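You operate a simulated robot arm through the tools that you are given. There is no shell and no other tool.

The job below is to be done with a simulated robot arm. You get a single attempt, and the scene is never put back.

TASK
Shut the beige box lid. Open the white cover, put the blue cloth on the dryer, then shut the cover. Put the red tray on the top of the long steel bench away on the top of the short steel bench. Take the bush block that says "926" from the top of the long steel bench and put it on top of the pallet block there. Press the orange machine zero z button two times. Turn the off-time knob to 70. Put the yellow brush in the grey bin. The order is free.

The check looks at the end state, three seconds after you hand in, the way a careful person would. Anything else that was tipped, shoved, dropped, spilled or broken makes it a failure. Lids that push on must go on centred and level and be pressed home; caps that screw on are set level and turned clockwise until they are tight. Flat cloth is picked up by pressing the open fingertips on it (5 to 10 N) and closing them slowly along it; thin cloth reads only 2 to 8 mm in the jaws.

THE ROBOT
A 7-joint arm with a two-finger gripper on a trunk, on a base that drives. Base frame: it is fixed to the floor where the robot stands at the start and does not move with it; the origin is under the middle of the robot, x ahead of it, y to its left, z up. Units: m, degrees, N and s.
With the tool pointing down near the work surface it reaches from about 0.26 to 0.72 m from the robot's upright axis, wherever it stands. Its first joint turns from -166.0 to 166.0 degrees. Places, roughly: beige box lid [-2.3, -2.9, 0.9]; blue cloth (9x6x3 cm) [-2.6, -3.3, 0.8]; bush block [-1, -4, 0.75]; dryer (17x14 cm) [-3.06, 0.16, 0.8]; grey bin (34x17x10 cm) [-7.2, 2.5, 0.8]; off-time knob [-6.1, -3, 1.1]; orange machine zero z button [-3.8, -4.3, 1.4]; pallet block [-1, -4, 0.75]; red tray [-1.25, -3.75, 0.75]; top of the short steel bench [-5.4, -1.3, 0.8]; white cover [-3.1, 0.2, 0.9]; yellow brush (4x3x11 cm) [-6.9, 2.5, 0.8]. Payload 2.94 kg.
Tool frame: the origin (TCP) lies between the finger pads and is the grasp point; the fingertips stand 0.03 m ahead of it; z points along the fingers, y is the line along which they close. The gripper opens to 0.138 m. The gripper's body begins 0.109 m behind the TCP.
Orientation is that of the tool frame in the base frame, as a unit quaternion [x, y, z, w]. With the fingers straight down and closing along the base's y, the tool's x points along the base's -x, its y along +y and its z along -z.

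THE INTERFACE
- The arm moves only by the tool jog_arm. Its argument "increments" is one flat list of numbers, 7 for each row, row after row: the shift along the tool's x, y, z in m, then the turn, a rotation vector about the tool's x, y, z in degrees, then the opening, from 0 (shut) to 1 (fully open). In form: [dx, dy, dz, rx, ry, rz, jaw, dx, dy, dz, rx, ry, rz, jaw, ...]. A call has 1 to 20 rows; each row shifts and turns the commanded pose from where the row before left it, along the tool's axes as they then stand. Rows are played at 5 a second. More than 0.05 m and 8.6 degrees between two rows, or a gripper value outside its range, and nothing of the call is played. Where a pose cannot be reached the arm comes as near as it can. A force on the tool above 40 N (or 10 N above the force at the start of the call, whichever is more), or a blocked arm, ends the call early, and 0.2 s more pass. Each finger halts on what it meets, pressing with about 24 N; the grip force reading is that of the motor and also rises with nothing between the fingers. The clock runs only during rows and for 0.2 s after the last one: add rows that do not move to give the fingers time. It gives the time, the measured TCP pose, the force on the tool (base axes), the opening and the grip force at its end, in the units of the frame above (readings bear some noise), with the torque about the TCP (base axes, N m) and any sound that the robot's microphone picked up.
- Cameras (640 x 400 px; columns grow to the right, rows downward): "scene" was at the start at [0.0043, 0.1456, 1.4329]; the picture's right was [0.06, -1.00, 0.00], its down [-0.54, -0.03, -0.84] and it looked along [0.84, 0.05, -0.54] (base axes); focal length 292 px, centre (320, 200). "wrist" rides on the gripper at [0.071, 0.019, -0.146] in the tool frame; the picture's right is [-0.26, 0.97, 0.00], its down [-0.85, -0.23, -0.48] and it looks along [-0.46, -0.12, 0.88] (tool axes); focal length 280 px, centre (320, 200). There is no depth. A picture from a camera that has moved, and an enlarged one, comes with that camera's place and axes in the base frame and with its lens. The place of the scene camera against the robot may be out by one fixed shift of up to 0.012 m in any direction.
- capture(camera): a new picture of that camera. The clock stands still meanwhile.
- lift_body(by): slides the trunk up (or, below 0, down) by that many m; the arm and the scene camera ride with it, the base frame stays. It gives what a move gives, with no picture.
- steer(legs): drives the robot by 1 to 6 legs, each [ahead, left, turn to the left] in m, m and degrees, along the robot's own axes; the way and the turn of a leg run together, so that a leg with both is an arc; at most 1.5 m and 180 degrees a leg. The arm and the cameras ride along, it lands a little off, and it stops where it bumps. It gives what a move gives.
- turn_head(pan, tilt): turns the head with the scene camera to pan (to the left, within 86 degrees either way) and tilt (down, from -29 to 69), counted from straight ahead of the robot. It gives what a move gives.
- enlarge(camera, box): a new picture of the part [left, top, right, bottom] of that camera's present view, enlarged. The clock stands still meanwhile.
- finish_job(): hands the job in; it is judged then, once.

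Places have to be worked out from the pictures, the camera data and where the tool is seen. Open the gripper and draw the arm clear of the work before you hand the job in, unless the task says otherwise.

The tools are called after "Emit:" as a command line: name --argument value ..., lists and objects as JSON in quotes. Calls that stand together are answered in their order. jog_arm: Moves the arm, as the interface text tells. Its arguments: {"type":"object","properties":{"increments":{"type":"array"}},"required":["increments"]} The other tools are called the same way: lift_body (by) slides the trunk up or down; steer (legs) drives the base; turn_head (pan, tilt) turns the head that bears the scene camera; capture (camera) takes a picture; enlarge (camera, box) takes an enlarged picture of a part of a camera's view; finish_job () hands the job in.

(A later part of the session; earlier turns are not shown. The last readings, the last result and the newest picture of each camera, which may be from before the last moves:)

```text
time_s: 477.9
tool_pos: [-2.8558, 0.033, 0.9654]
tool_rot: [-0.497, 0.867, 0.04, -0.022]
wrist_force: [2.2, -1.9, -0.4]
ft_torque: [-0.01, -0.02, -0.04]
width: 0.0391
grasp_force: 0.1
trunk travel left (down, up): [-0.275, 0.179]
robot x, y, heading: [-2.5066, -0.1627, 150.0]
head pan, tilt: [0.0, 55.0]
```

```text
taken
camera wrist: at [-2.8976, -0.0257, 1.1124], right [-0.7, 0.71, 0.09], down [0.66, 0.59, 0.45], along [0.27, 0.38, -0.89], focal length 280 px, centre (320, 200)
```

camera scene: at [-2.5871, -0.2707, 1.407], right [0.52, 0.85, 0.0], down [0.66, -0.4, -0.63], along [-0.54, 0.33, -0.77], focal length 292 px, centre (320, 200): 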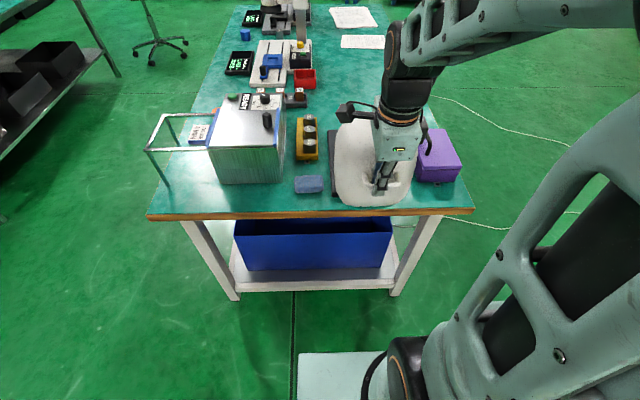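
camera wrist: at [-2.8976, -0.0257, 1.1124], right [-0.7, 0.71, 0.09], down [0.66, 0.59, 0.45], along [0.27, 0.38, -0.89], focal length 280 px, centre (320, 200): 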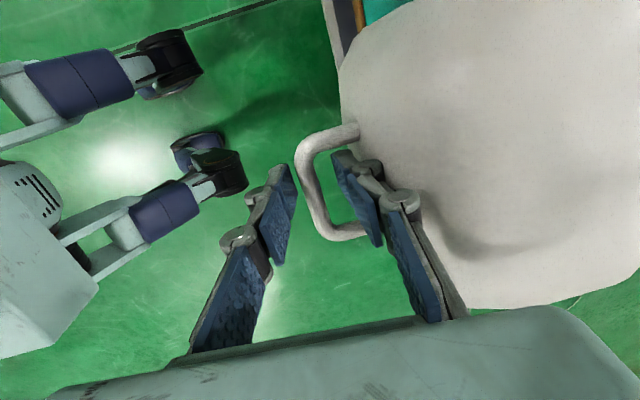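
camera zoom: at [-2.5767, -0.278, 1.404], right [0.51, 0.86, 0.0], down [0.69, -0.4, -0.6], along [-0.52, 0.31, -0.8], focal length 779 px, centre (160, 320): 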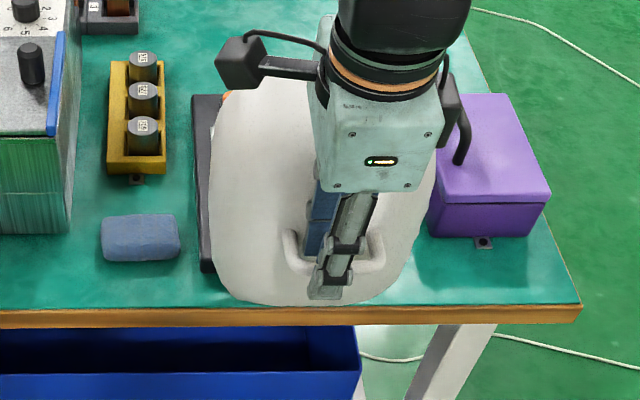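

The cover rests lightly against my inner finger, tending to open further. I lift the fingers out of the handle slowly.

Emit:
jog_arm --increments '[0, -0.003, -0.01, 0, 0, 0, 0.28, 0, -0.003, -0.01, 0, 0, 0, 0.28, 0, -0.003, -0.015, 0, 0, 0, 0.28, 0, -0.003, -0.02, 0, 0, 0, 0.28, 0, 0, 0, 0, 0, 0, 0.28]'

Emit:
capture --camera "wrist"

Emit:
enlarge --camera "scene" --box '[300, 80, 460, 230]'

```text
time_s: 479.1
tool_pos: [-2.8397, 0.0241, 1.0089]
tool_rot: [-0.496, 0.868, 0.026, -0.014]
wrist_force: [-0.3, -0.2, -0.8]
ft_torque: [0.04, 0.05, -0.02]
width: 0.0387
grasp_force: 0.0
trunk travel left (down, up): [-0.275, 0.179]
robot x, y, heading: [-2.5067, -0.1644, 149.7]
head pan, tilt: [0.0, 55.0]
```

```text
taken
camera wrist: at [-2.8855, -0.0319, 1.1548], right [-0.7, 0.71, 0.06], down [0.65, 0.6, 0.46], along [0.3, 0.36, -0.88], focal length 280 px, centre (320, 200)
```

wrist: 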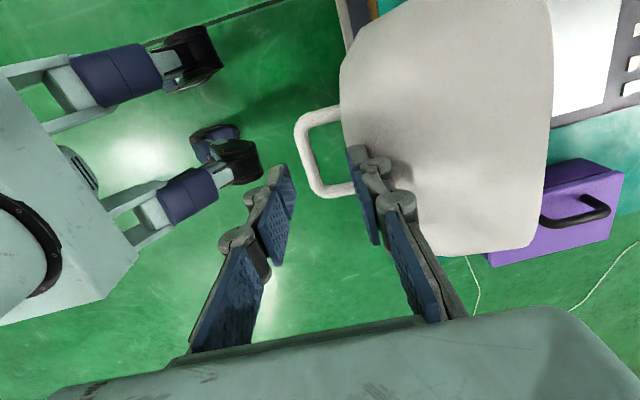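

```text
2.67 times, centred on (380, 155) of scene
camera zoom: at [-2.5716, -0.2611, 1.4127], right [0.68, 0.73, 0.0], down [0.53, -0.49, -0.69], along [-0.51, 0.47, -0.72], focal length 779 px, centre (160, 320)
```

zoom: 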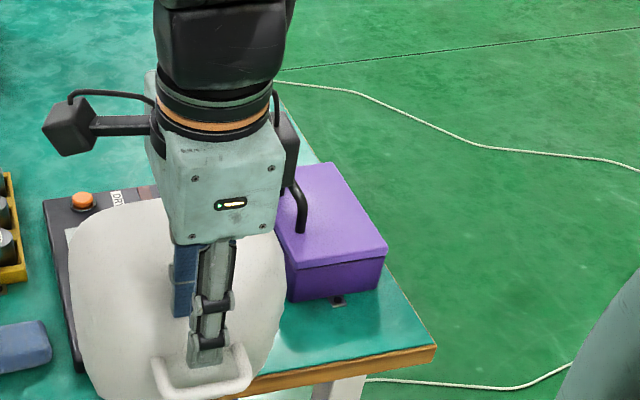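

The cover has swung fully open by itself. I raise the hand clear and look at the opened dryer.

Emit:
jog_arm --increments '[0, -0.005, -0.03, 0, 0, 0, 0.28, 0, 0, -0.045, 0, 0, 0, 0.28, 0, 0, -0.045, 0, 0, 0, 0.28, 0, 0, -0.045, 0, 0, 0, 0.28, 0, 0.045, 0, 0, 0, 0, 0.28, 0, 0.045, 0, 0, 0, 0, 0.28, 0, 0.045, 0, 0, 0, 0, 0.28, 0, 0.045, 0, 0, 0, 0, 0.28, 0, 0, 0, 0, 0, 0, 0.28]'

Emit:
capture --camera "wrist"

Emit:
capture --camera "scene"

```text
time_s: 480.0
tool_pos: [-2.8345, 0.0228, 1.1165]
tool_rot: [-0.494, 0.869, -0.025, 0.009]
wrist_force: [-0.1, 0.3, 0.1]
ft_torque: [-0.02, -0.04, -0.02]
width: 0.0387
grasp_force: 0.0
trunk travel left (down, up): [-0.275, 0.179]
robot x, y, heading: [-2.5107, -0.1652, 149.8]
head pan, tilt: [0.0, 55.0]
stopped in row 4: the arm was blocked; the commanded pose is now the measured one
```

```text
taken
camera wrist: at [-2.8942, -0.0233, 1.26], right [-0.69, 0.72, -0.05], down [0.61, 0.63, 0.48], along [0.38, 0.3, -0.88], focal length 280 px, centre (320, 200)
```

wrist: 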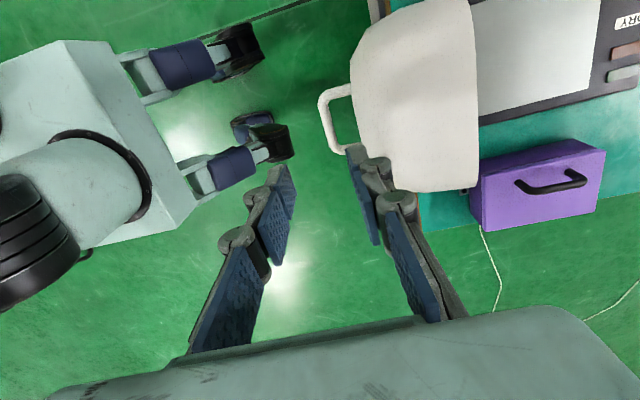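

```text
taken
camera scene: at [-2.5681, -0.2579, 1.4109], right [0.72, 0.69, 0.0], down [0.51, -0.54, -0.67], along [-0.46, 0.49, -0.74], focal length 292 px, centre (320, 200)
```

scene: 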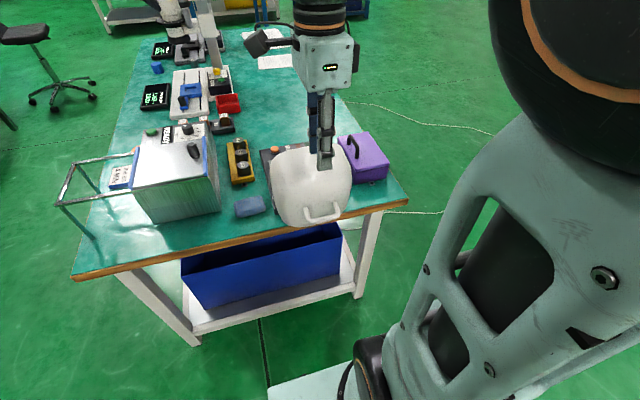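

The elbow met the head when rising. I move the hand forward over the open cover instead (tips at 1.087, cover top ≈1.01).

Emit:
jog_arm --increments '[0, 0.03, 0, 0, 0, 0, 0.28, 0, 0.04, 0, 0, 0, 0, 0.28, 0, 0.04, 0, 0, 0, 0, 0.28, 0, 0.04, 0, 0, 0, 0, 0.28, 0, 0.04, -0.01, 0, 0, 0, 0.28, 0, 0.03, 0, 0, 0, 0, 0.28, 0, 0, 0, 0, 0, 0, 0.28]'

Emit:
capture --camera "wrist"

Emit:
capture --camera "scene"

```text
time_s: 481.6
tool_pos: [-3.0238, 0.1332, 1.1195]
tool_rot: [-0.495, 0.868, -0.021, 0.007]
wrist_force: [-0.3, 0.0, -0.1]
ft_torque: [-0.02, -0.01, -0.02]
width: 0.0386
grasp_force: 0.1
trunk travel left (down, up): [-0.275, 0.179]
robot x, y, heading: [-2.5144, -0.1624, 150.1]
head pan, tilt: [0.0, 55.0]
```

```text
taken
camera wrist: at [-3.0818, 0.0865, 1.2636], right [-0.7, 0.72, -0.04], down [0.61, 0.63, 0.48], along [0.37, 0.31, -0.88], focal length 280 px, centre (320, 200)
```

wrist: 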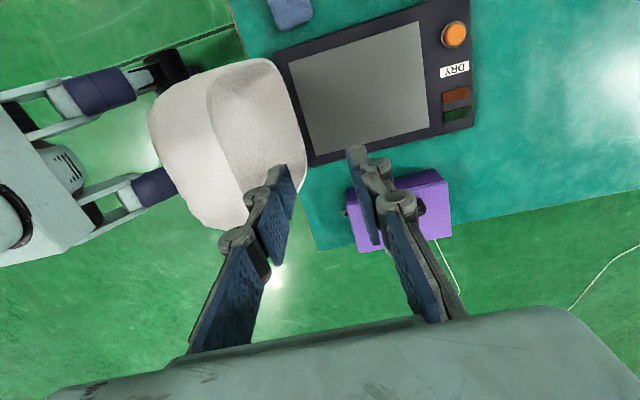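

```text
taken
camera scene: at [-2.5754, -0.2794, 1.4013], right [0.5, 0.87, 0.0], down [0.71, -0.41, -0.57], along [-0.5, 0.29, -0.82], focal length 292 px, centre (320, 200)
```

scene: 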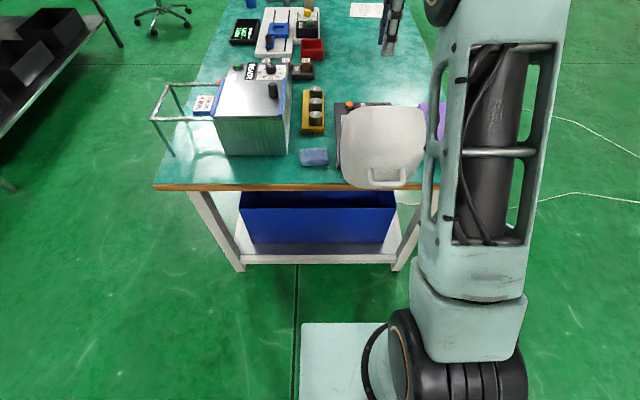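

The cover is open, leaning past vertical, and the grey drying pad is exposed. I straighten the hand's small tilt, match the cloth's angle, and move back over the parked cloth.

Emit:
jog_arm --increments '[0, 0, 0, -2.5, 0, 0, 0.45, 0.0387, -0.005, 0, 0, 0, -2.2, 0.6, 0.0387, -0.005, 0, 0, 0, -2.2, 0.65, 0.0387, -0.005, 0, 0, 0, 0, 0.65, 0.0387, -0.005, 0, 0, 0, 0, 0.65, 0, 0, 0, 0, 0, 0, 0.65]'

Emit:
capture --camera "wrist"

```text
time_s: 483.0
tool_pos: [-3.0782, -0.0135, 1.1214]
tool_rot: [-0.529, 0.849, -0.002, -0.003]
wrist_force: [0.4, -0.3, 0.3]
ft_torque: [0.03, -0.05, 0.01]
width: 0.0896
grasp_force: 0.2
trunk travel left (down, up): [-0.275, 0.179]
robot x, y, heading: [-2.5071, -0.1651, 150.0]
head pan, tilt: [0.0, 55.0]
```

```text
taken
camera wrist: at [-3.1275, -0.0668, 1.2665], right [-0.75, 0.66, 0.0], down [0.58, 0.66, 0.47], along [0.31, 0.35, -0.88], focal length 280 px, centre (320, 200)
```

wrist: 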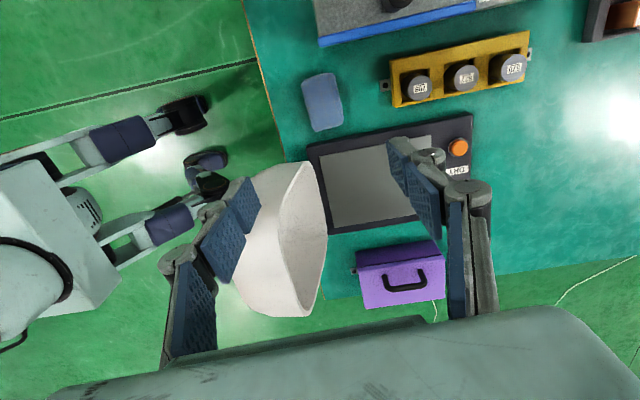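

Cloth and pad are located: pad centre ≈(−3.065,0.163). I descend on the cloth and grip it again.

Emit:
jog_arm --increments '[0, 0.0065, 0.04, 0, 0, 0, 0.65, 0, 0, 0.045, 0, 0, 0, 0.65, 0, 0, 0.045, 0, 0, 0, 0.65, 0, 0, 0.045, 0, 0, 0, 0.65, 0, 0, 0.045, 0, 0, 0, 0.65, 0, 0, 0.045, 0, 0, 0, 0.65, 0, 0, 0.039, 0, 0, 0, 0.65, 0, 0, 0, 0, 0, 0, 0.5, 0, 0, 0, 0, 0, 0, 0.35, 0, 0, 0, 0, 0, 0, 0.25, 0, 0, 0, 0, 0, 0, 0.25]'

Emit:
capture --camera "wrist"

```text
time_s: 485.4
tool_pos: [-3.0852, -0.0125, 0.815]
tool_rot: [-0.528, 0.849, -0.002, -0.003]
wrist_force: [-0.5, -0.4, -0.9]
ft_torque: [0.0, 0.02, -0.02]
width: 0.0569
grasp_force: 24.2
trunk travel left (down, up): [-0.275, 0.179]
robot x, y, heading: [-2.5091, -0.1613, 149.9]
head pan, tilt: [0.0, 55.0]
```

```text
taken
camera wrist: at [-3.1344, -0.0663, 0.9617], right [-0.75, 0.66, 0.0], down [0.58, 0.66, 0.47], along [0.31, 0.35, -0.88], focal length 280 px, centre (320, 200)
```

wrist: 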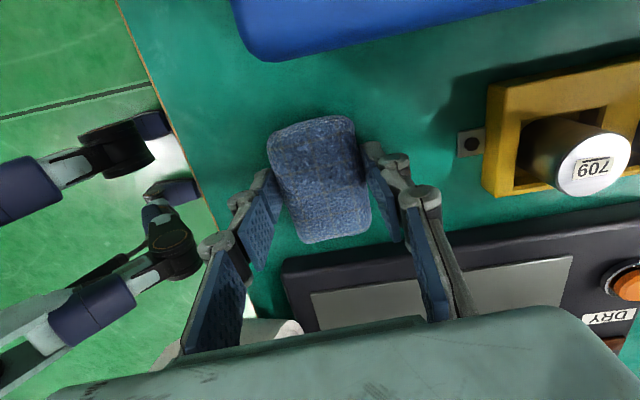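

Gripped. I lift, carry it over the pad, and check alignment.

Emit:
jog_arm --increments '[0, 0, -0.03, 0, 0, 0, 0.25, 0, 0, -0.045, 0, 0, 0, 0.25, 0, 0, -0.045, 0, 0, 0, 0.25, 0, 0, -0.045, 0, 0, 0, 0.25, 0, 0, -0.045, 0, 0, 0, 0.25, 0, 0, -0.045, 0, 0, 0, 0.25, -0.0415, 0.015, 0, 0, 0, 0, 0.25, -0.0415, 0.015, 0, 0, 0, 0, 0.25, -0.0415, 0.015, 0, 0, 0, 0, 0.25, -0.0416, 0.015, 0, 0, 0, 0, 0.25, 0, 0, 0, 0, 0, 0, 0.25]'

Emit:
capture --camera "wrist"

Emit:
capture --camera "scene"

```text
time_s: 487.8
tool_pos: [-3.0658, 0.1671, 1.0708]
tool_rot: [-0.528, 0.849, -0.002, -0.003]
wrist_force: [-0.3, -0.1, -0.6]
ft_torque: [-0.02, 0.01, 0.0]
width: 0.0567
grasp_force: 24.1
trunk travel left (down, up): [-0.275, 0.179]
robot x, y, heading: [-2.5097, -0.1606, 149.6]
head pan, tilt: [0.0, 55.0]
```

```text
taken
camera wrist: at [-3.1141, 0.1123, 1.2154], right [-0.75, 0.66, 0.0], down [0.58, 0.66, 0.47], along [0.31, 0.35, -0.88], focal length 280 px, centre (320, 200)
```

wrist: 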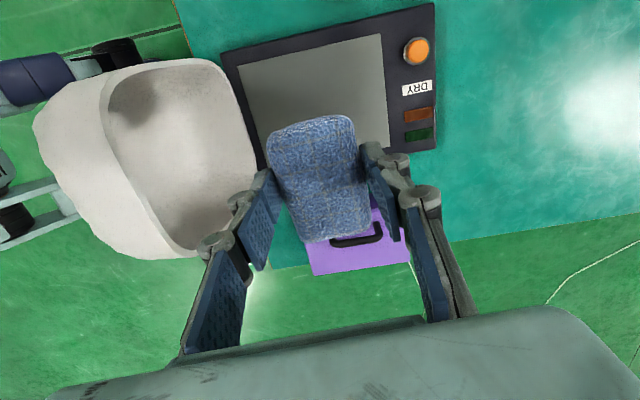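

```text
taken
camera scene: at [-2.5754, -0.2792, 1.4013], right [0.5, 0.87, 0.0], down [0.71, -0.41, -0.57], along [-0.5, 0.29, -0.82], focal length 292 px, centre (320, 200)
```

scene: 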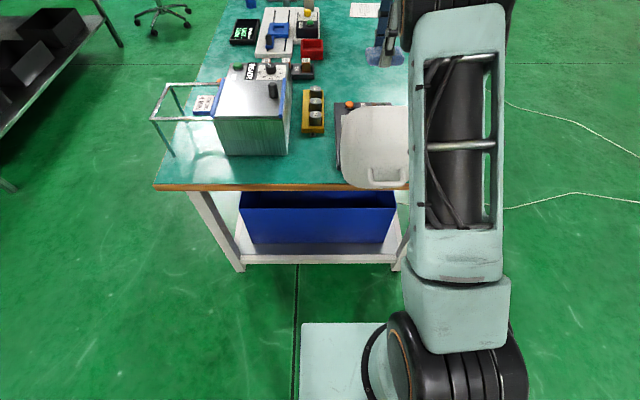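

I shift 11 mm toward −n to centre on the pad and lower.

Emit:
jog_arm --increments '[0.011, -0.002, 0.03, 0, 0, 0, 0.25, 0, 0, 0.045, 0, 0, 0, 0.25, 0, 0, 0.045, 0, 0, 0, 0.25, 0, 0, 0.045, 0, 0, 0, 0.25, 0, 0, 0.03, 0, 0, 0, 0.25, 0, 0, 0, 0, 0, 0, 0.25]'

Emit:
capture --camera "wrist"

Emit:
enlarge --camera "scene" --box '[310, 60, 440, 200]'

```text
time_s: 489.2
tool_pos: [-3.0687, 0.1531, 0.8749]
tool_rot: [-0.529, 0.849, -0.001, -0.003]
wrist_force: [0.2, 0.4, -1.3]
ft_torque: [-0.02, 0.01, -0.01]
width: 0.0567
grasp_force: 23.9
trunk travel left (down, up): [-0.275, 0.179]
robot x, y, heading: [-2.5131, -0.1632, 150.1]
head pan, tilt: [0.0, 55.0]
```

```text
taken
camera wrist: at [-3.1177, 0.0995, 1.0201], right [-0.75, 0.66, 0.0], down [0.58, 0.66, 0.47], along [0.31, 0.35, -0.88], focal length 280 px, centre (320, 200)
```

wrist: 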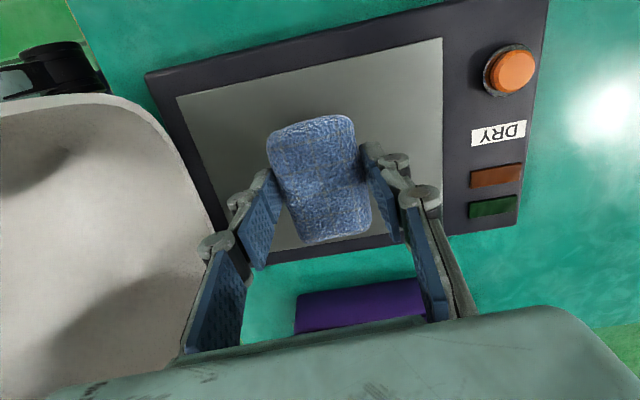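

```text
2.86 times, centred on (375, 130) of scene
camera zoom: at [-2.5755, -0.2793, 1.4013], right [0.5, 0.87, 0.0], down [0.71, -0.41, -0.57], along [-0.5, 0.29, -0.82], focal length 834 px, centre (163, 400)
```

zoom: 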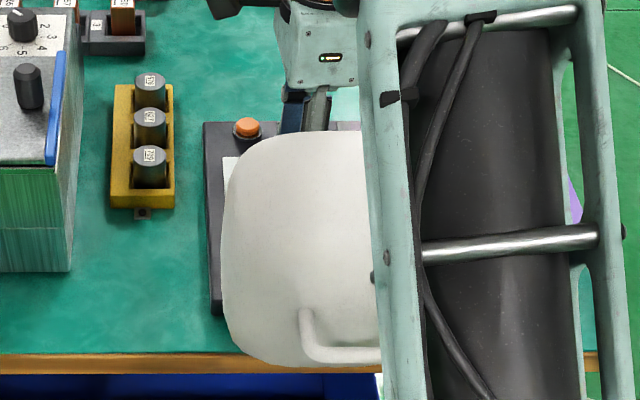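

Well centred on the pad. I creep down to contact.

Emit:
jog_arm --increments '[0, 0, 0.01, 0, 0, 0, 0.25, 0, 0, 0.008, 0, 0, 0, 0.25, 0, 0, 0.003, 0, 0, 0, 0.25, 0, 0, 0, 0, 0, 0, 0.25]'

Emit:
jog_arm --increments '[0, 0, 0.003, 0, 0, 0, 0.25, 0, 0, 0.002, 0, 0, 0, 0.25, 0, 0, 0, 0, 0, 0, 0.25]'

```text
time_s: 490.2
tool_pos: [-3.0685, 0.1524, 0.8541]
tool_rot: [-0.528, 0.849, -0.002, -0.003]
wrist_force: [0.3, -0.3, 0.5]
ft_torque: [-0.01, 0.01, 0.01]
width: 0.0568
grasp_force: 23.7
trunk travel left (down, up): [-0.275, 0.179]
robot x, y, heading: [-2.512, -0.1653, 150.1]
head pan, tilt: [0.0, 55.0]
```

```text
time_s: 491.0
tool_pos: [-3.0694, 0.1529, 0.8481]
tool_rot: [-0.529, 0.849, -0.001, -0.004]
wrist_force: [-0.1, 0.5, -0.4]
ft_torque: [-0.02, 0.02, 0.01]
width: 0.0566
grasp_force: 23.7
trunk travel left (down, up): [-0.275, 0.179]
robot x, y, heading: [-2.5114, -0.1585, 150.0]
head pan, tilt: [0.0, 55.0]
```

Emit:
jog_arm --increments '[0, 0, 0.002, 0, 0, 0, 0.25, 0, 0, 0.002, 0, 0, 0, 0.25, 0, 0, 0, 0, 0, 0, 0.25]'

Emit:
jog_arm --increments '[0, 0, 0.002, 0, 0, 0, 0.25, 0, 0, 0.001, 0, 0, 0, 0.25, 0, 0, 0, 0, 0, 0, 0.25]'

```text
time_s: 491.8
tool_pos: [-3.0689, 0.1521, 0.8437]
tool_rot: [-0.529, 0.849, -0.002, -0.003]
wrist_force: [0.1, 0.1, 0.2]
ft_torque: [0.01, -0.02, -0.06]
width: 0.0569
grasp_force: 24.2
trunk travel left (down, up): [-0.275, 0.179]
robot x, y, heading: [-2.5099, -0.1643, 149.7]
head pan, tilt: [0.0, 55.0]
```

```text
time_s: 492.6
tool_pos: [-3.0687, 0.152, 0.8424]
tool_rot: [-0.528, 0.849, -0.001, -0.004]
wrist_force: [1.6, -1.7, 8.2]
ft_torque: [-0.09, -0.22, 0.0]
width: 0.0569
grasp_force: 24.3
trunk travel left (down, up): [-0.275, 0.179]
robot x, y, heading: [-2.5095, -0.1633, 150.0]
head pan, tilt: [0.0, 55.0]
```

Contact (8 N). I ease up, open and rise straight up.

Emit:
jog_arm --increments '[0, 0, -0.001, 0, 0, 0, 0.25, 0, 0, 0, 0, 0, 0, 0.38, 0, 0, 0, 0, 0, 0, 0.48, 0, 0, 0, 0, 0, 0, 0.55, 0, 0, 0, 0, 0, 0, 0.55, 0, 0, -0.02, 0, 0, 0, 0.55, 0, 0, -0.04, 0, 0, 0, 0.55, 0, 0, -0.045, 0, 0, 0, 0.55, 0, 0, -0.045, 0, 0, 0, 0.55, 0, 0, -0.045, 0, 0, 0, 0.55, 0, 0, -0.045, 0, 0, 0, 0.3, 0, 0, 0, 0, 0, 0, 0]'

Emit:
capture --camera "wrist"

```text
time_s: 495.2
tool_pos: [-3.0686, 0.1549, 1.0822]
tool_rot: [-0.528, 0.849, -0.002, -0.003]
wrist_force: [-0.2, 0.2, -0.6]
ft_torque: [0.01, 0.0, -0.02]
width: 0.0
grasp_force: 6.6
trunk travel left (down, up): [-0.275, 0.179]
robot x, y, heading: [-2.5097, -0.1582, 149.8]
head pan, tilt: [0.0, 55.0]
```

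```text
taken
camera wrist: at [-3.1175, 0.101, 1.2287], right [-0.75, 0.66, 0.0], down [0.58, 0.66, 0.47], along [0.31, 0.35, -0.88], focal length 280 px, centre (320, 200)
```

wrist: 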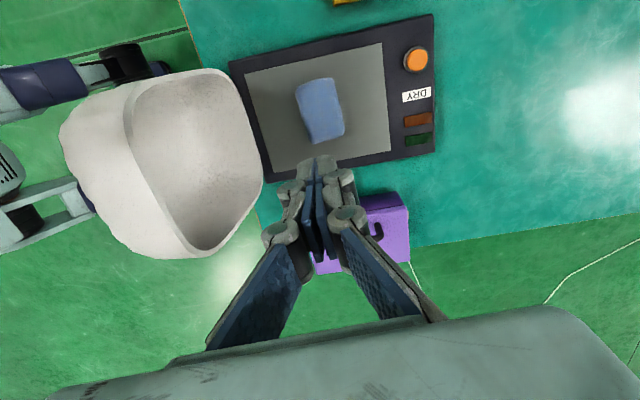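

The cloth lies centred on the dryer. To shut the cover I need its present handle position; I raise the hand, back the base 0.1 m, and look down on the open cover.

Emit:
jog_arm --increments '[0, 0, -0.04, 0, 0, 0, 0, 0, 0, 0, 0, 0, 4.2, 0, 0, 0, 0, 0, 0, 0, 0]'

Emit:
steer --legs '[[-0.1, 0, 0]]'

Emit:
jog_arm --increments '[0, -0.04, 0, 0, 0, 0, 0, 0, -0.04, 0, 0, 0, 0, 0, 0, 0, 0, 0, 0, 0, 0]'

Emit:
capture --camera "wrist"

Emit:
capture --camera "scene"

```text
time_s: 496.0
tool_pos: [-3.0676, 0.1549, 1.1234]
tool_rot: [-0.497, 0.868, -0.002, -0.004]
wrist_force: [0.5, 0.5, 0.5]
ft_torque: [0.01, 0.02, 0.0]
width: 0.0
grasp_force: 23.5
trunk travel left (down, up): [-0.275, 0.179]
robot x, y, heading: [-2.51, -0.164, 149.8]
head pan, tilt: [0.0, 55.0]
```

```text
time_s: 497.2
tool_pos: [-2.9826, 0.1048, 1.1233]
tool_rot: [-0.497, 0.868, -0.002, -0.003]
wrist_force: [0.3, 0.8, -0.3]
ft_torque: [0.01, 0.01, -0.02]
width: 0.0002
grasp_force: 23.9
trunk travel left (down, up): [-0.275, 0.179]
robot x, y, heading: [-2.4242, -0.2155, 150.0]
head pan, tilt: [0.0, 55.0]
```

```text
time_s: 498.0
tool_pos: [-2.9127, 0.0641, 1.1216]
tool_rot: [-0.497, 0.868, -0.002, -0.003]
wrist_force: [-0.1, -0.5, 0.4]
ft_torque: [0.01, 0.01, 0.02]
width: 0.0
grasp_force: 24.0
trunk travel left (down, up): [-0.275, 0.179]
robot x, y, heading: [-2.4246, -0.2149, 149.8]
head pan, tilt: [0.0, 55.0]
```

```text
taken
camera wrist: at [-2.9656, 0.014, 1.2685], right [-0.7, 0.71, 0.0], down [0.63, 0.62, 0.47], along [0.34, 0.33, -0.88], focal length 280 px, centre (320, 200)
```

wrist: 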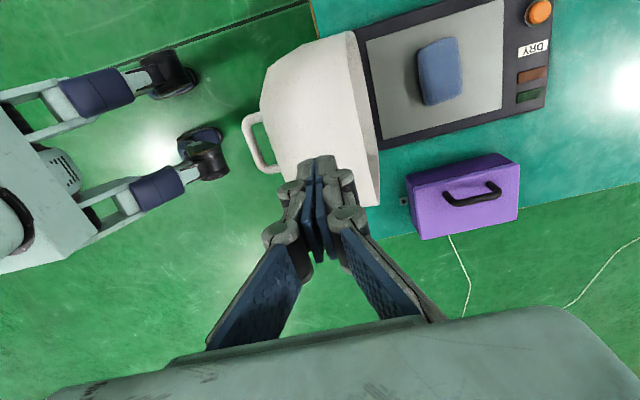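

```text
taken
camera scene: at [-2.489, -0.3294, 1.4013], right [0.5, 0.87, 0.0], down [0.71, -0.41, -0.57], along [-0.5, 0.29, -0.82], focal length 292 px, centre (320, 200)
```

scene: 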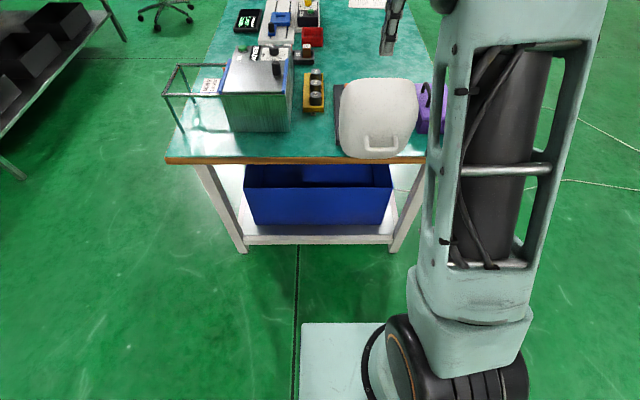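

The open cover rests at ≈107° (handle bar near f 2.452, z 0.902). Plan: hook closed fingers between bar and dome, push it up past vertical, then let the bar ride down on the fingers. I back the base 4 cm, bring the hand to the front of the cover, and tilt it 20°.

Emit:
steer --legs '[[-0.04, 0, 0]]'

Emit:
jog_arm --increments '[0, -0.045, 0, 0, 0, 0, 0, 0, -0.045, 0, 0, 0, 0, 0, 0, 0, 0, -6.7, 0, 0, 0, 0, 0, 0, -6.7, 0, 0, 0, 0, 0, 0, -6.6, 0, 0, 0, 0, 0, 0, 0, 0, 0, 0]'

Emit:
capture --camera "wrist"

Emit:
capture --camera "scene"

```text
time_s: 498.9
tool_pos: [-2.8782, 0.043, 1.1243]
tool_rot: [-0.497, 0.868, -0.002, -0.003]
wrist_force: [-0.4, -0.1, -0.4]
ft_torque: [0.05, 0.02, 0.01]
width: 0.0
grasp_force: 23.9
trunk travel left (down, up): [-0.275, 0.179]
robot x, y, heading: [-2.3891, -0.236, 150.0]
head pan, tilt: [0.0, 55.0]
```

```text
time_s: 500.3
tool_pos: [-2.8022, 0.0002, 1.1108]
tool_rot: [-0.49, 0.857, 0.14, -0.081]
wrist_force: [0.5, -0.7, -0.6]
ft_torque: [0.04, 0.0, -0.02]
width: 0.0001
grasp_force: 24.2
trunk travel left (down, up): [-0.275, 0.179]
robot x, y, heading: [-2.3883, -0.233, 149.9]
head pan, tilt: [0.0, 55.0]
```

```text
taken
camera wrist: at [-2.814, -0.0749, 1.2558], right [-0.65, 0.69, 0.31], down [0.75, 0.54, 0.38], along [0.09, 0.48, -0.87], focal length 280 px, centre (320, 200)
```

wrist: 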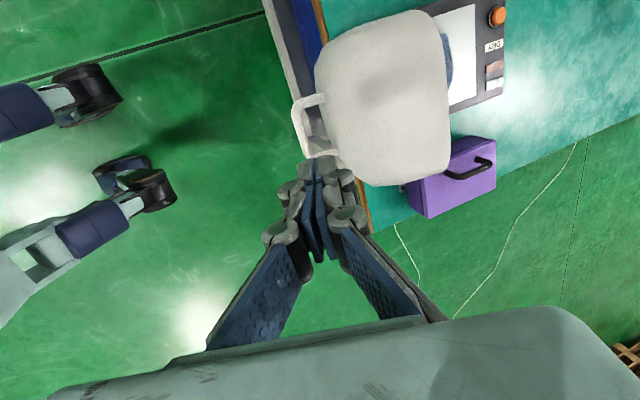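

```text
taken
camera scene: at [-2.4512, -0.3309, 1.4129], right [0.68, 0.74, 0.0], down [0.53, -0.49, -0.69], along [-0.51, 0.47, -0.72], focal length 292 px, centre (320, 200)
```

scene: 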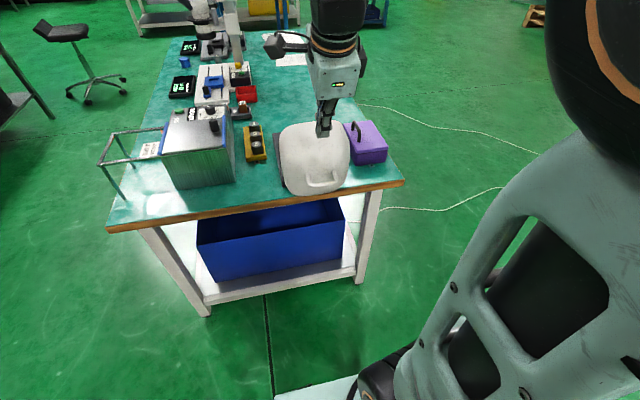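

The handle arch is visible with its gap. Crowding at the head persists, so I raise the trunk 0.12 m (arm then reaches lower, less folded) and bring the hand down to the pre-approach point.

Emit:
lift_body --by 0.12

Emit:
jog_arm --increments '[0, 0, 0.045, 0, 0, 0, 0, 0, 0, 0.045, 0, 0, 0, 0, 0, 0, 0.045, 0, 0, 0, 0, 0, 0, 0, 0, 0, 0, 0]'

Emit:
capture --camera "wrist"

Emit:
capture --camera "scene"

```text
time_s: 501.8
tool_pos: [-2.8026, -0.0016, 1.2367]
tool_rot: [-0.49, 0.856, 0.143, -0.084]
wrist_force: [-0.4, -0.2, -0.2]
ft_torque: [0.02, 0.02, -0.02]
width: 0.0001
grasp_force: 23.6
trunk travel left (down, up): [-0.395, 0.059]
robot x, y, heading: [-2.3904, -0.2334, 150.0]
head pan, tilt: [0.0, 55.0]
```

```text
time_s: 502.8
tool_pos: [-2.8411, 0.0216, 1.116]
tool_rot: [-0.489, 0.855, 0.149, -0.089]
wrist_force: [0.1, 0.9, -0.2]
ft_torque: [0.01, -0.04, -0.01]
width: 0.0
grasp_force: 23.9
trunk travel left (down, up): [-0.395, 0.059]
robot x, y, heading: [-2.3903, -0.2355, 149.9]
head pan, tilt: [0.0, 55.0]
```

```text
taken
camera wrist: at [-2.849, -0.0545, 1.2589], right [-0.65, 0.69, 0.33], down [0.76, 0.54, 0.36], along [0.07, 0.48, -0.87], focal length 280 px, centre (320, 200)
```

wrist: 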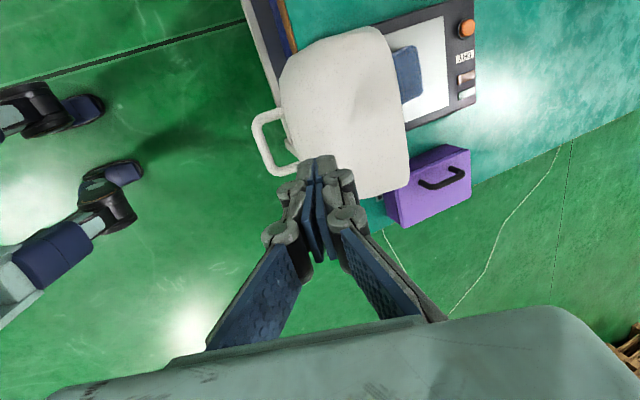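

```text
taken
camera scene: at [-2.4546, -0.3493, 1.5213], right [0.5, 0.87, 0.0], down [0.71, -0.41, -0.57], along [-0.5, 0.29, -0.82], focal length 292 px, centre (320, 200)
```

scene: 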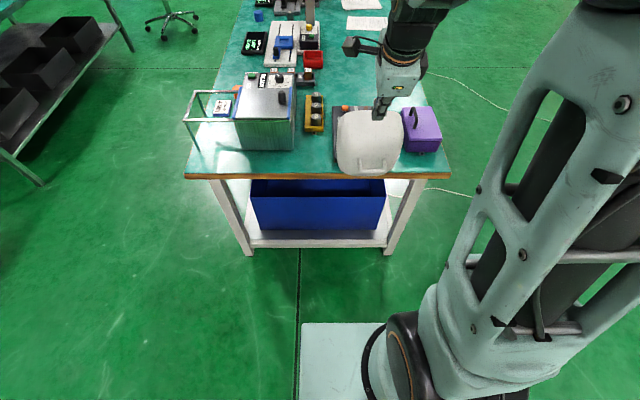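

The head is free now and the bar appears exactly where predicted. I move back to the approach line and part-way down it.

Emit:
jog_arm --increments '[0, -0.033, 0, 0, 0, 0, 0, 0, -0.033, 0, 0, 0, 0, 0, 0, 0, 0.045, 0, 0, 0, 0, 0, 0, 0.045, 0, 0, 0, 0, 0, 0, 0, 0, 0, 0, 0]'

Emit:
enlarge --camera "wrist" --box '[200, 30, 440, 180]'

Emit:
enlarge --camera "scene" --box '[320, 90, 440, 190]'

```text
time_s: 504.0
tool_pos: [-2.8146, 0.0021, 1.0096]
tool_rot: [-0.489, 0.855, 0.149, -0.089]
wrist_force: [0.2, -1.1, 0.5]
ft_torque: [-0.02, 0.02, -0.01]
width: 0.0
grasp_force: 24.0
trunk travel left (down, up): [-0.395, 0.059]
robot x, y, heading: [-2.3889, -0.2365, 149.9]
head pan, tilt: [0.0, 55.0]
```

```text
2.67 times, centred on (320, 105) of wrist
camera zoom: at [-2.8241, -0.0721, 1.1532], right [-0.65, 0.69, 0.33], down [0.76, 0.54, 0.36], along [0.07, 0.48, -0.87], focal length 748 px, centre (320, 453)
```

zoom: 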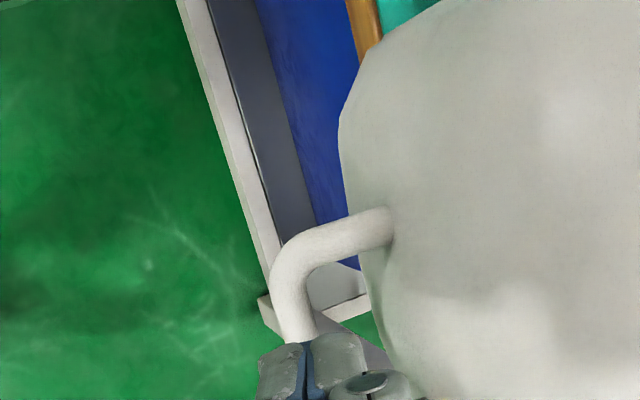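

```text
4.00 times, centred on (380, 140) of scene
camera zoom: at [-2.4546, -0.3493, 1.5213], right [0.5, 0.87, 0.0], down [0.71, -0.41, -0.57], along [-0.5, 0.29, -0.82], focal length 1168 px, centre (80, 440)
```

zoom: 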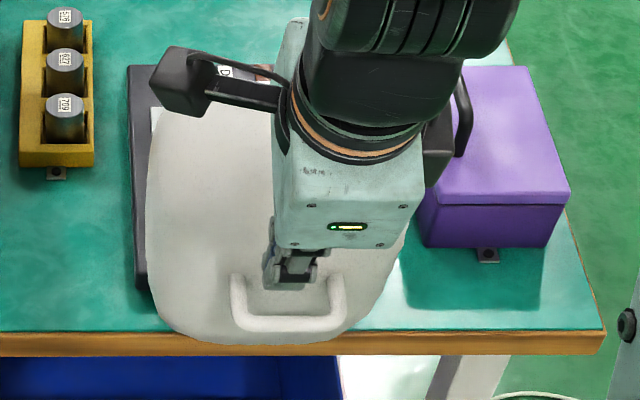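

The fingers are centred over the arch. I bias ~9 mm toward the dome so they slide in behind the bar, and go down along the hand axis in steps.

Emit:
jog_arm --increments '[0, 0.0087, 0, 0, 0, 0, 0, 0, 0, 0.025, 0, 0, 0, 0, 0, 0, 0.025, 0, 0, 0, 0, 0, 0, 0, 0, 0, 0, 0]'

Emit:
enlarge --camera "wrist" --box '[200, 60, 440, 210]'

Emit:
enlarge --camera "scene" --box '[320, 90, 440, 190]'

```text
time_s: 505.0
tool_pos: [-2.837, 0.0158, 0.9656]
tool_rot: [-0.489, 0.855, 0.149, -0.09]
wrist_force: [0.5, -0.6, 0.0]
ft_torque: [0.04, 0.02, -0.02]
width: 0.0
grasp_force: 23.9
trunk travel left (down, up): [-0.395, 0.059]
robot x, y, heading: [-2.3876, -0.2277, 149.6]
head pan, tilt: [0.0, 55.0]
```

```text
2.67 times, centred on (320, 135) of wrist
camera zoom: at [-2.8453, -0.0589, 1.1085], right [-0.65, 0.69, 0.33], down [0.76, 0.54, 0.36], along [0.07, 0.48, -0.87], focal length 748 px, centre (320, 373)
```

zoom: 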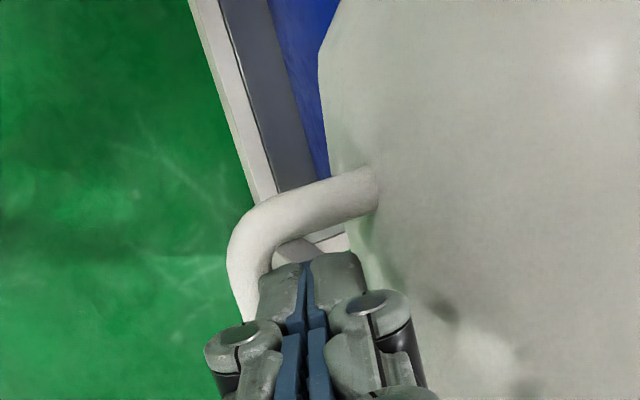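

```text
4.00 times, centred on (380, 140) of scene
camera zoom: at [-2.4547, -0.3492, 1.5213], right [0.5, 0.87, 0.0], down [0.71, -0.41, -0.57], along [-0.5, 0.29, -0.82], focal length 1168 px, centre (80, 440)
```

zoom: 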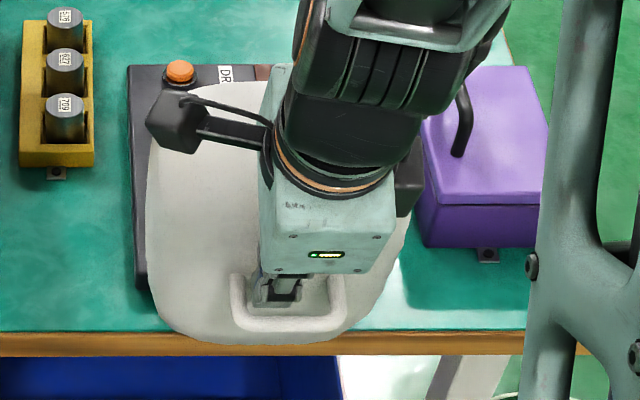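

The fingertips are going in between bar and dome as intended. I continue down along the axis.

Emit:
jog_arm --increments '[0, 0, 0.02, 0, 0, 0, 0, 0, 0, 0.015, 0, 0, 0, 0, 0, 0, 0.01, 0, 0, 0, 0, 0, 0, 0, 0, 0, 0, 0]'

Emit:
enlarge --camera "wrist" --box '[200, 60, 440, 210]'

Emit:
enlarge --camera "scene" --box '[320, 90, 440, 190]'

```text
time_s: 505.7
tool_pos: [-2.8489, 0.0258, 0.9393]
tool_rot: [-0.487, 0.854, 0.156, -0.093]
wrist_force: [16.2, -8.2, 28.8]
ft_torque: [0.02, 0.05, 0.0]
width: 0.006
grasp_force: 28.6
trunk travel left (down, up): [-0.395, 0.059]
robot x, y, heading: [-2.3905, -0.2332, 149.8]
head pan, tilt: [0.0, 55.0]
stopped in row 3: the force on the tool passed its limit at 50 N (the readings are from after the stop); the commanded pose is now the measured one
```

```text
2.67 times, centred on (320, 135) of wrist
camera zoom: at [-2.8544, -0.0524, 1.0821], right [-0.64, 0.68, 0.34], down [0.76, 0.54, 0.36], along [0.06, 0.49, -0.87], focal length 748 px, centre (320, 373)
```

zoom: 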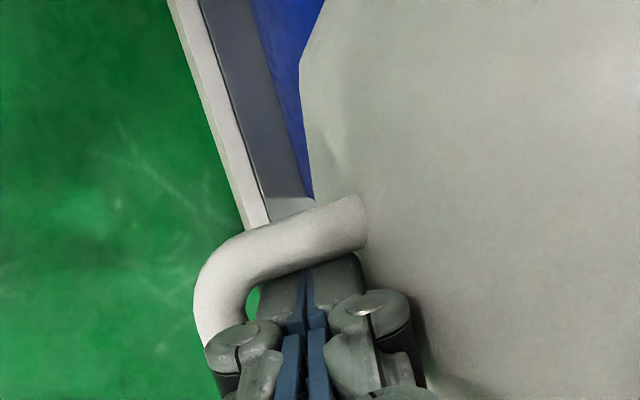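

```text
4.00 times, centred on (380, 140) of scene
camera zoom: at [-2.4494, -0.3522, 1.5216], right [0.5, 0.87, 0.0], down [0.71, -0.41, -0.58], along [-0.5, 0.29, -0.82], focal length 1168 px, centre (80, 440)
```

zoom: 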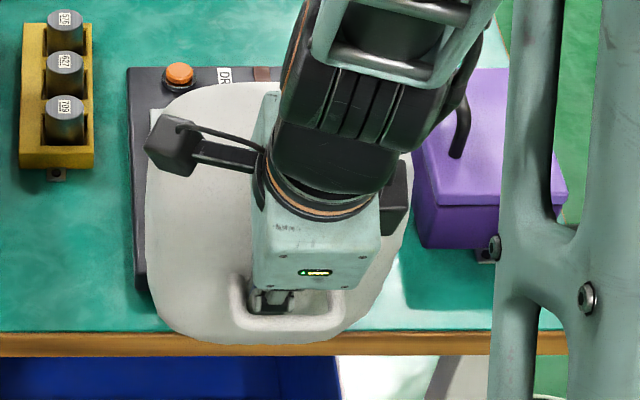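

The tips touch the dome below (pushing down only loads the stop). I back off 3 mm and push forward-up instead, reducing the hand tilt as the cover rises.

Emit:
jog_arm --increments '[0, 0, -0.004, 0, 0, 0, 0, 0, 0.0083, -0.0037, 2.5, 0, 0, 0, 0, 0.0082, -0.0039, 2.5, 0, 0, 0, 0, 0, 0, 0, 0, 0, 0]'

Emit:
enlarge --camera "wrist" --box '[200, 60, 440, 210]'

Emit:
enlarge --camera "scene" --box '[320, 90, 440, 190]'

```text
time_s: 506.7
tool_pos: [-2.861, 0.0315, 0.9536]
tool_rot: [-0.491, 0.86, 0.117, -0.071]
wrist_force: [12.1, -7.9, 12.2]
ft_torque: [-0.03, -0.09, 0.01]
width: 0.0061
grasp_force: 28.2
trunk travel left (down, up): [-0.395, 0.059]
robot x, y, heading: [-2.3873, -0.2351, 149.7]
head pan, tilt: [0.0, 55.0]
```

```text
2.67 times, centred on (320, 135) of wrist
camera zoom: at [-2.8772, -0.0392, 1.0983], right [-0.67, 0.7, 0.26], down [0.73, 0.56, 0.39], along [0.13, 0.45, -0.88], focal length 748 px, centre (320, 373)
```

zoom: 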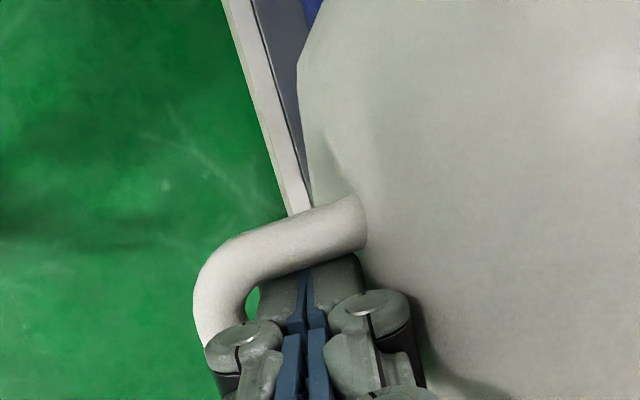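

```text
4.00 times, centred on (380, 140) of scene
camera zoom: at [-2.4519, -0.3509, 1.5213], right [0.5, 0.87, 0.0], down [0.71, -0.41, -0.58], along [-0.5, 0.29, -0.82], focal length 1168 px, centre (80, 440)
```

zoom: 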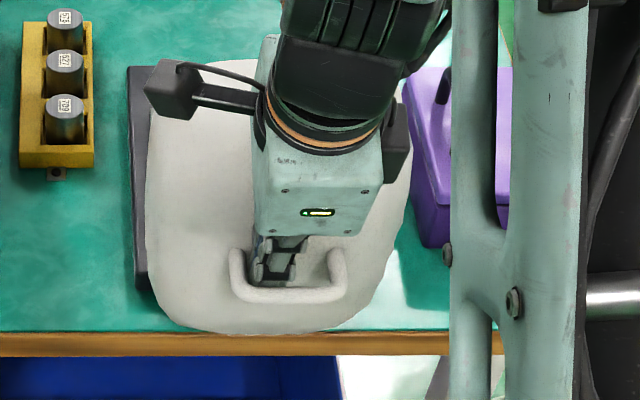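

The cover is rising and the fingers sit inside the arch. I continue pushing forward-up, straightening the hand, and shifting 8 mm toward +n to centre in the arch.

Emit:
jog_arm --increments '[-0.003, 0.0095, -0.0035, 2.1, 0, 0, 0, -0.003, 0.0094, -0.0038, 2.1, 0, 0, 0, -0.002, 0.0092, -0.0042, 2.1, 0, 0, 0, 0, 0.0091, -0.0045, 2.1, 0, 0, 0, 0, 0.0088, -0.0049, 2.1, 0, 0, 0, 0, 0, 0, 0, 0, 0, 0]'

Emit:
enlarge --camera "wrist" --box '[200, 60, 440, 210]'

Emit:
capture --camera "scene"

```text
time_s: 508.1
tool_pos: [-2.8951, 0.0524, 0.9827]
tool_rot: [-0.498, 0.866, 0.038, -0.027]
wrist_force: [-5.6, -31.6, 13.0]
ft_torque: [-0.68, -0.23, 0.25]
width: 0.006
grasp_force: 28.3
trunk travel left (down, up): [-0.395, 0.059]
robot x, y, heading: [-2.3879, -0.2349, 149.6]
head pan, tilt: [0.0, 55.0]
```

```text
2.67 times, centred on (320, 135) of wrist
camera zoom: at [-2.9354, -0.0038, 1.1297], right [-0.7, 0.71, 0.09], down [0.67, 0.6, 0.44], along [0.26, 0.37, -0.89], focal length 748 px, centre (320, 373)
```

zoom: 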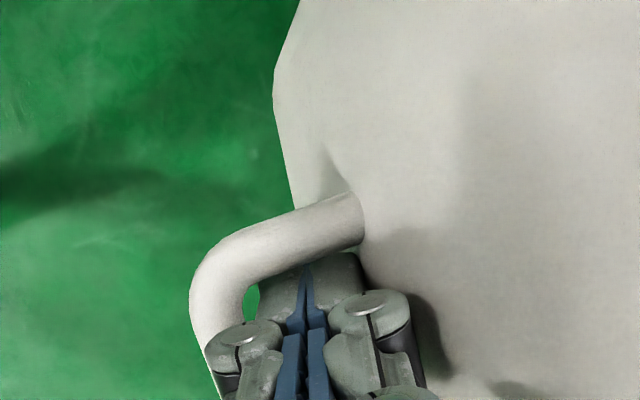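

```text
taken
camera scene: at [-2.4542, -0.3543, 1.5208], right [0.5, 0.87, 0.0], down [0.71, -0.41, -0.58], along [-0.5, 0.29, -0.82], focal length 292 px, centre (320, 200)
```

scene: 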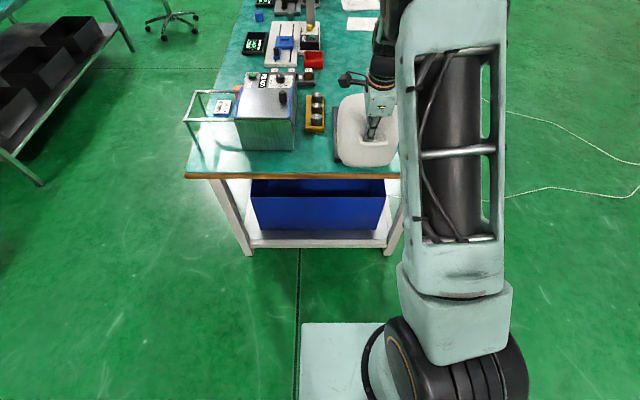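

A sideways force of ~30 N built up from my n-shift; I undo it.

Emit:
jog_arm --increments '[0.004, 0, 0, 0, 0, 0, 0, 0.003, 0, 0, 0, 0, 0, 0, 0, 0, 0, 0, 0, 0, 0]'

Emit:
enlarge --camera "scene" --box '[320, 80, 420, 180]'

```text
time_s: 508.9
tool_pos: [-2.895, 0.0526, 0.983]
tool_rot: [-0.496, 0.867, 0.038, -0.025]
wrist_force: [2.6, -19.1, 12.8]
ft_torque: [-0.41, -0.2, 0.25]
width: 0.0061
grasp_force: 28.7
trunk travel left (down, up): [-0.395, 0.059]
robot x, y, heading: [-2.3879, -0.2362, 150.0]
head pan, tilt: [0.0, 55.0]
```

```text
4.00 times, centred on (370, 130) of scene
camera zoom: at [-2.4531, -0.3524, 1.5211], right [0.5, 0.87, 0.0], down [0.71, -0.41, -0.58], along [-0.5, 0.29, -0.82], focal length 1168 px, centre (120, 480)
```

zoom: 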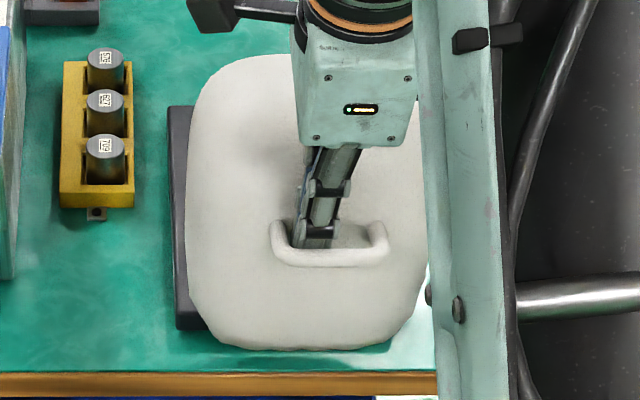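

Emit:
jog_arm --increments '[0.004, 0, 0, 0, 0, 0, 0, 0, 0, 0, 0, 0, 0, 0]'

Emit:
enlarge --camera "wrist" --box '[260, 100, 380, 175]'

```text
time_s: 509.5
tool_pos: [-2.895, 0.0531, 0.9832]
tool_rot: [-0.494, 0.868, 0.041, -0.025]
wrist_force: [9.1, -4.7, 13.2]
ft_torque: [-0.2, -0.36, 0.16]
width: 0.006
grasp_force: 28.3
trunk travel left (down, up): [-0.395, 0.059]
robot x, y, heading: [-2.3909, -0.2302, 149.8]
head pan, tilt: [0.0, 55.0]
```

```text
5.33 times, centred on (320, 138) of wrist
camera zoom: at [-2.9358, -0.0043, 1.1294], right [-0.69, 0.72, 0.09], down [0.67, 0.59, 0.45], along [0.27, 0.37, -0.89], focal length 1495 px, centre (320, 533)
```

zoom: 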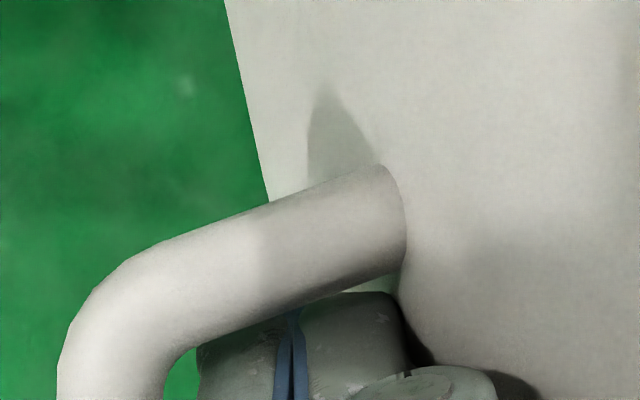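

Side force is gone. I continue forward-up toward ~60°, bringing the hand vertical.

Emit:
jog_arm --increments '[0, 0.0105, -0.0048, 0.9, 0, 0, 0, 0, 0.0105, -0.005, 0.9, 0, 0, 0, 0, 0.0104, -0.0052, 0.9, 0, 0, 0, 0, 0, 0, 0, 0, 0, 0]'

Emit:
enlarge --camera "scene" --box '[320, 80, 420, 180]'

Emit:
enlarge --camera "wrist" --box '[200, 60, 440, 210]'

```text
time_s: 510.5
tool_pos: [-2.9222, 0.069, 0.9988]
tool_rot: [-0.495, 0.868, 0.017, -0.014]
wrist_force: [12.6, 6.1, 0.5]
ft_torque: [-0.42, -1.18, 0.23]
width: 0.0056
grasp_force: 28.1
trunk travel left (down, up): [-0.395, 0.059]
robot x, y, heading: [-2.388, -0.2302, 150.0]
head pan, tilt: [0.0, 55.0]
```

```text
4.00 times, centred on (370, 130) of scene
camera zoom: at [-2.4531, -0.3482, 1.5214], right [0.5, 0.87, 0.0], down [0.71, -0.41, -0.57], along [-0.5, 0.29, -0.82], focal length 1168 px, centre (120, 480)
```

zoom: 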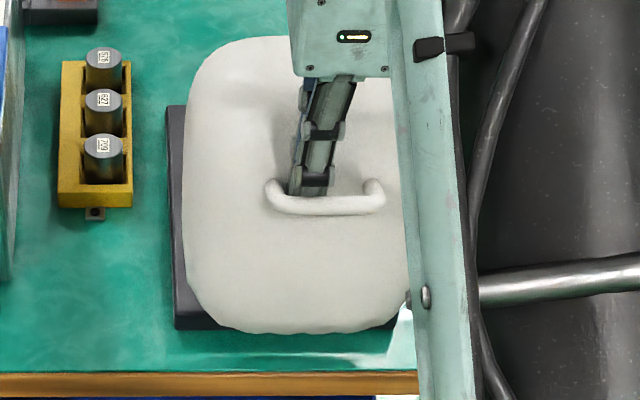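

```text
2.67 times, centred on (320, 135) of wrist
camera zoom: at [-2.9691, 0.015, 1.145], right [-0.7, 0.72, 0.04], down [0.65, 0.61, 0.46], along [0.3, 0.35, -0.89], focal length 748 px, centre (320, 373)
```

zoom: 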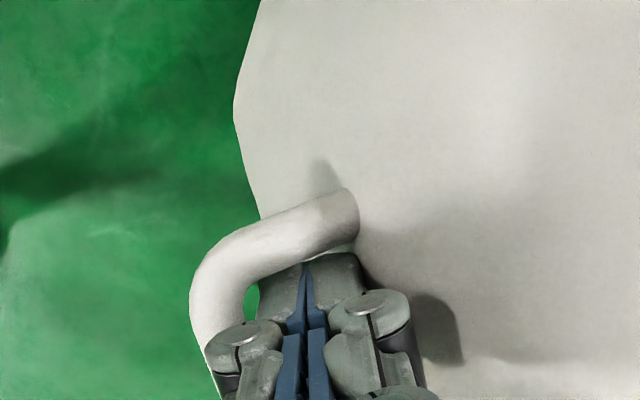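

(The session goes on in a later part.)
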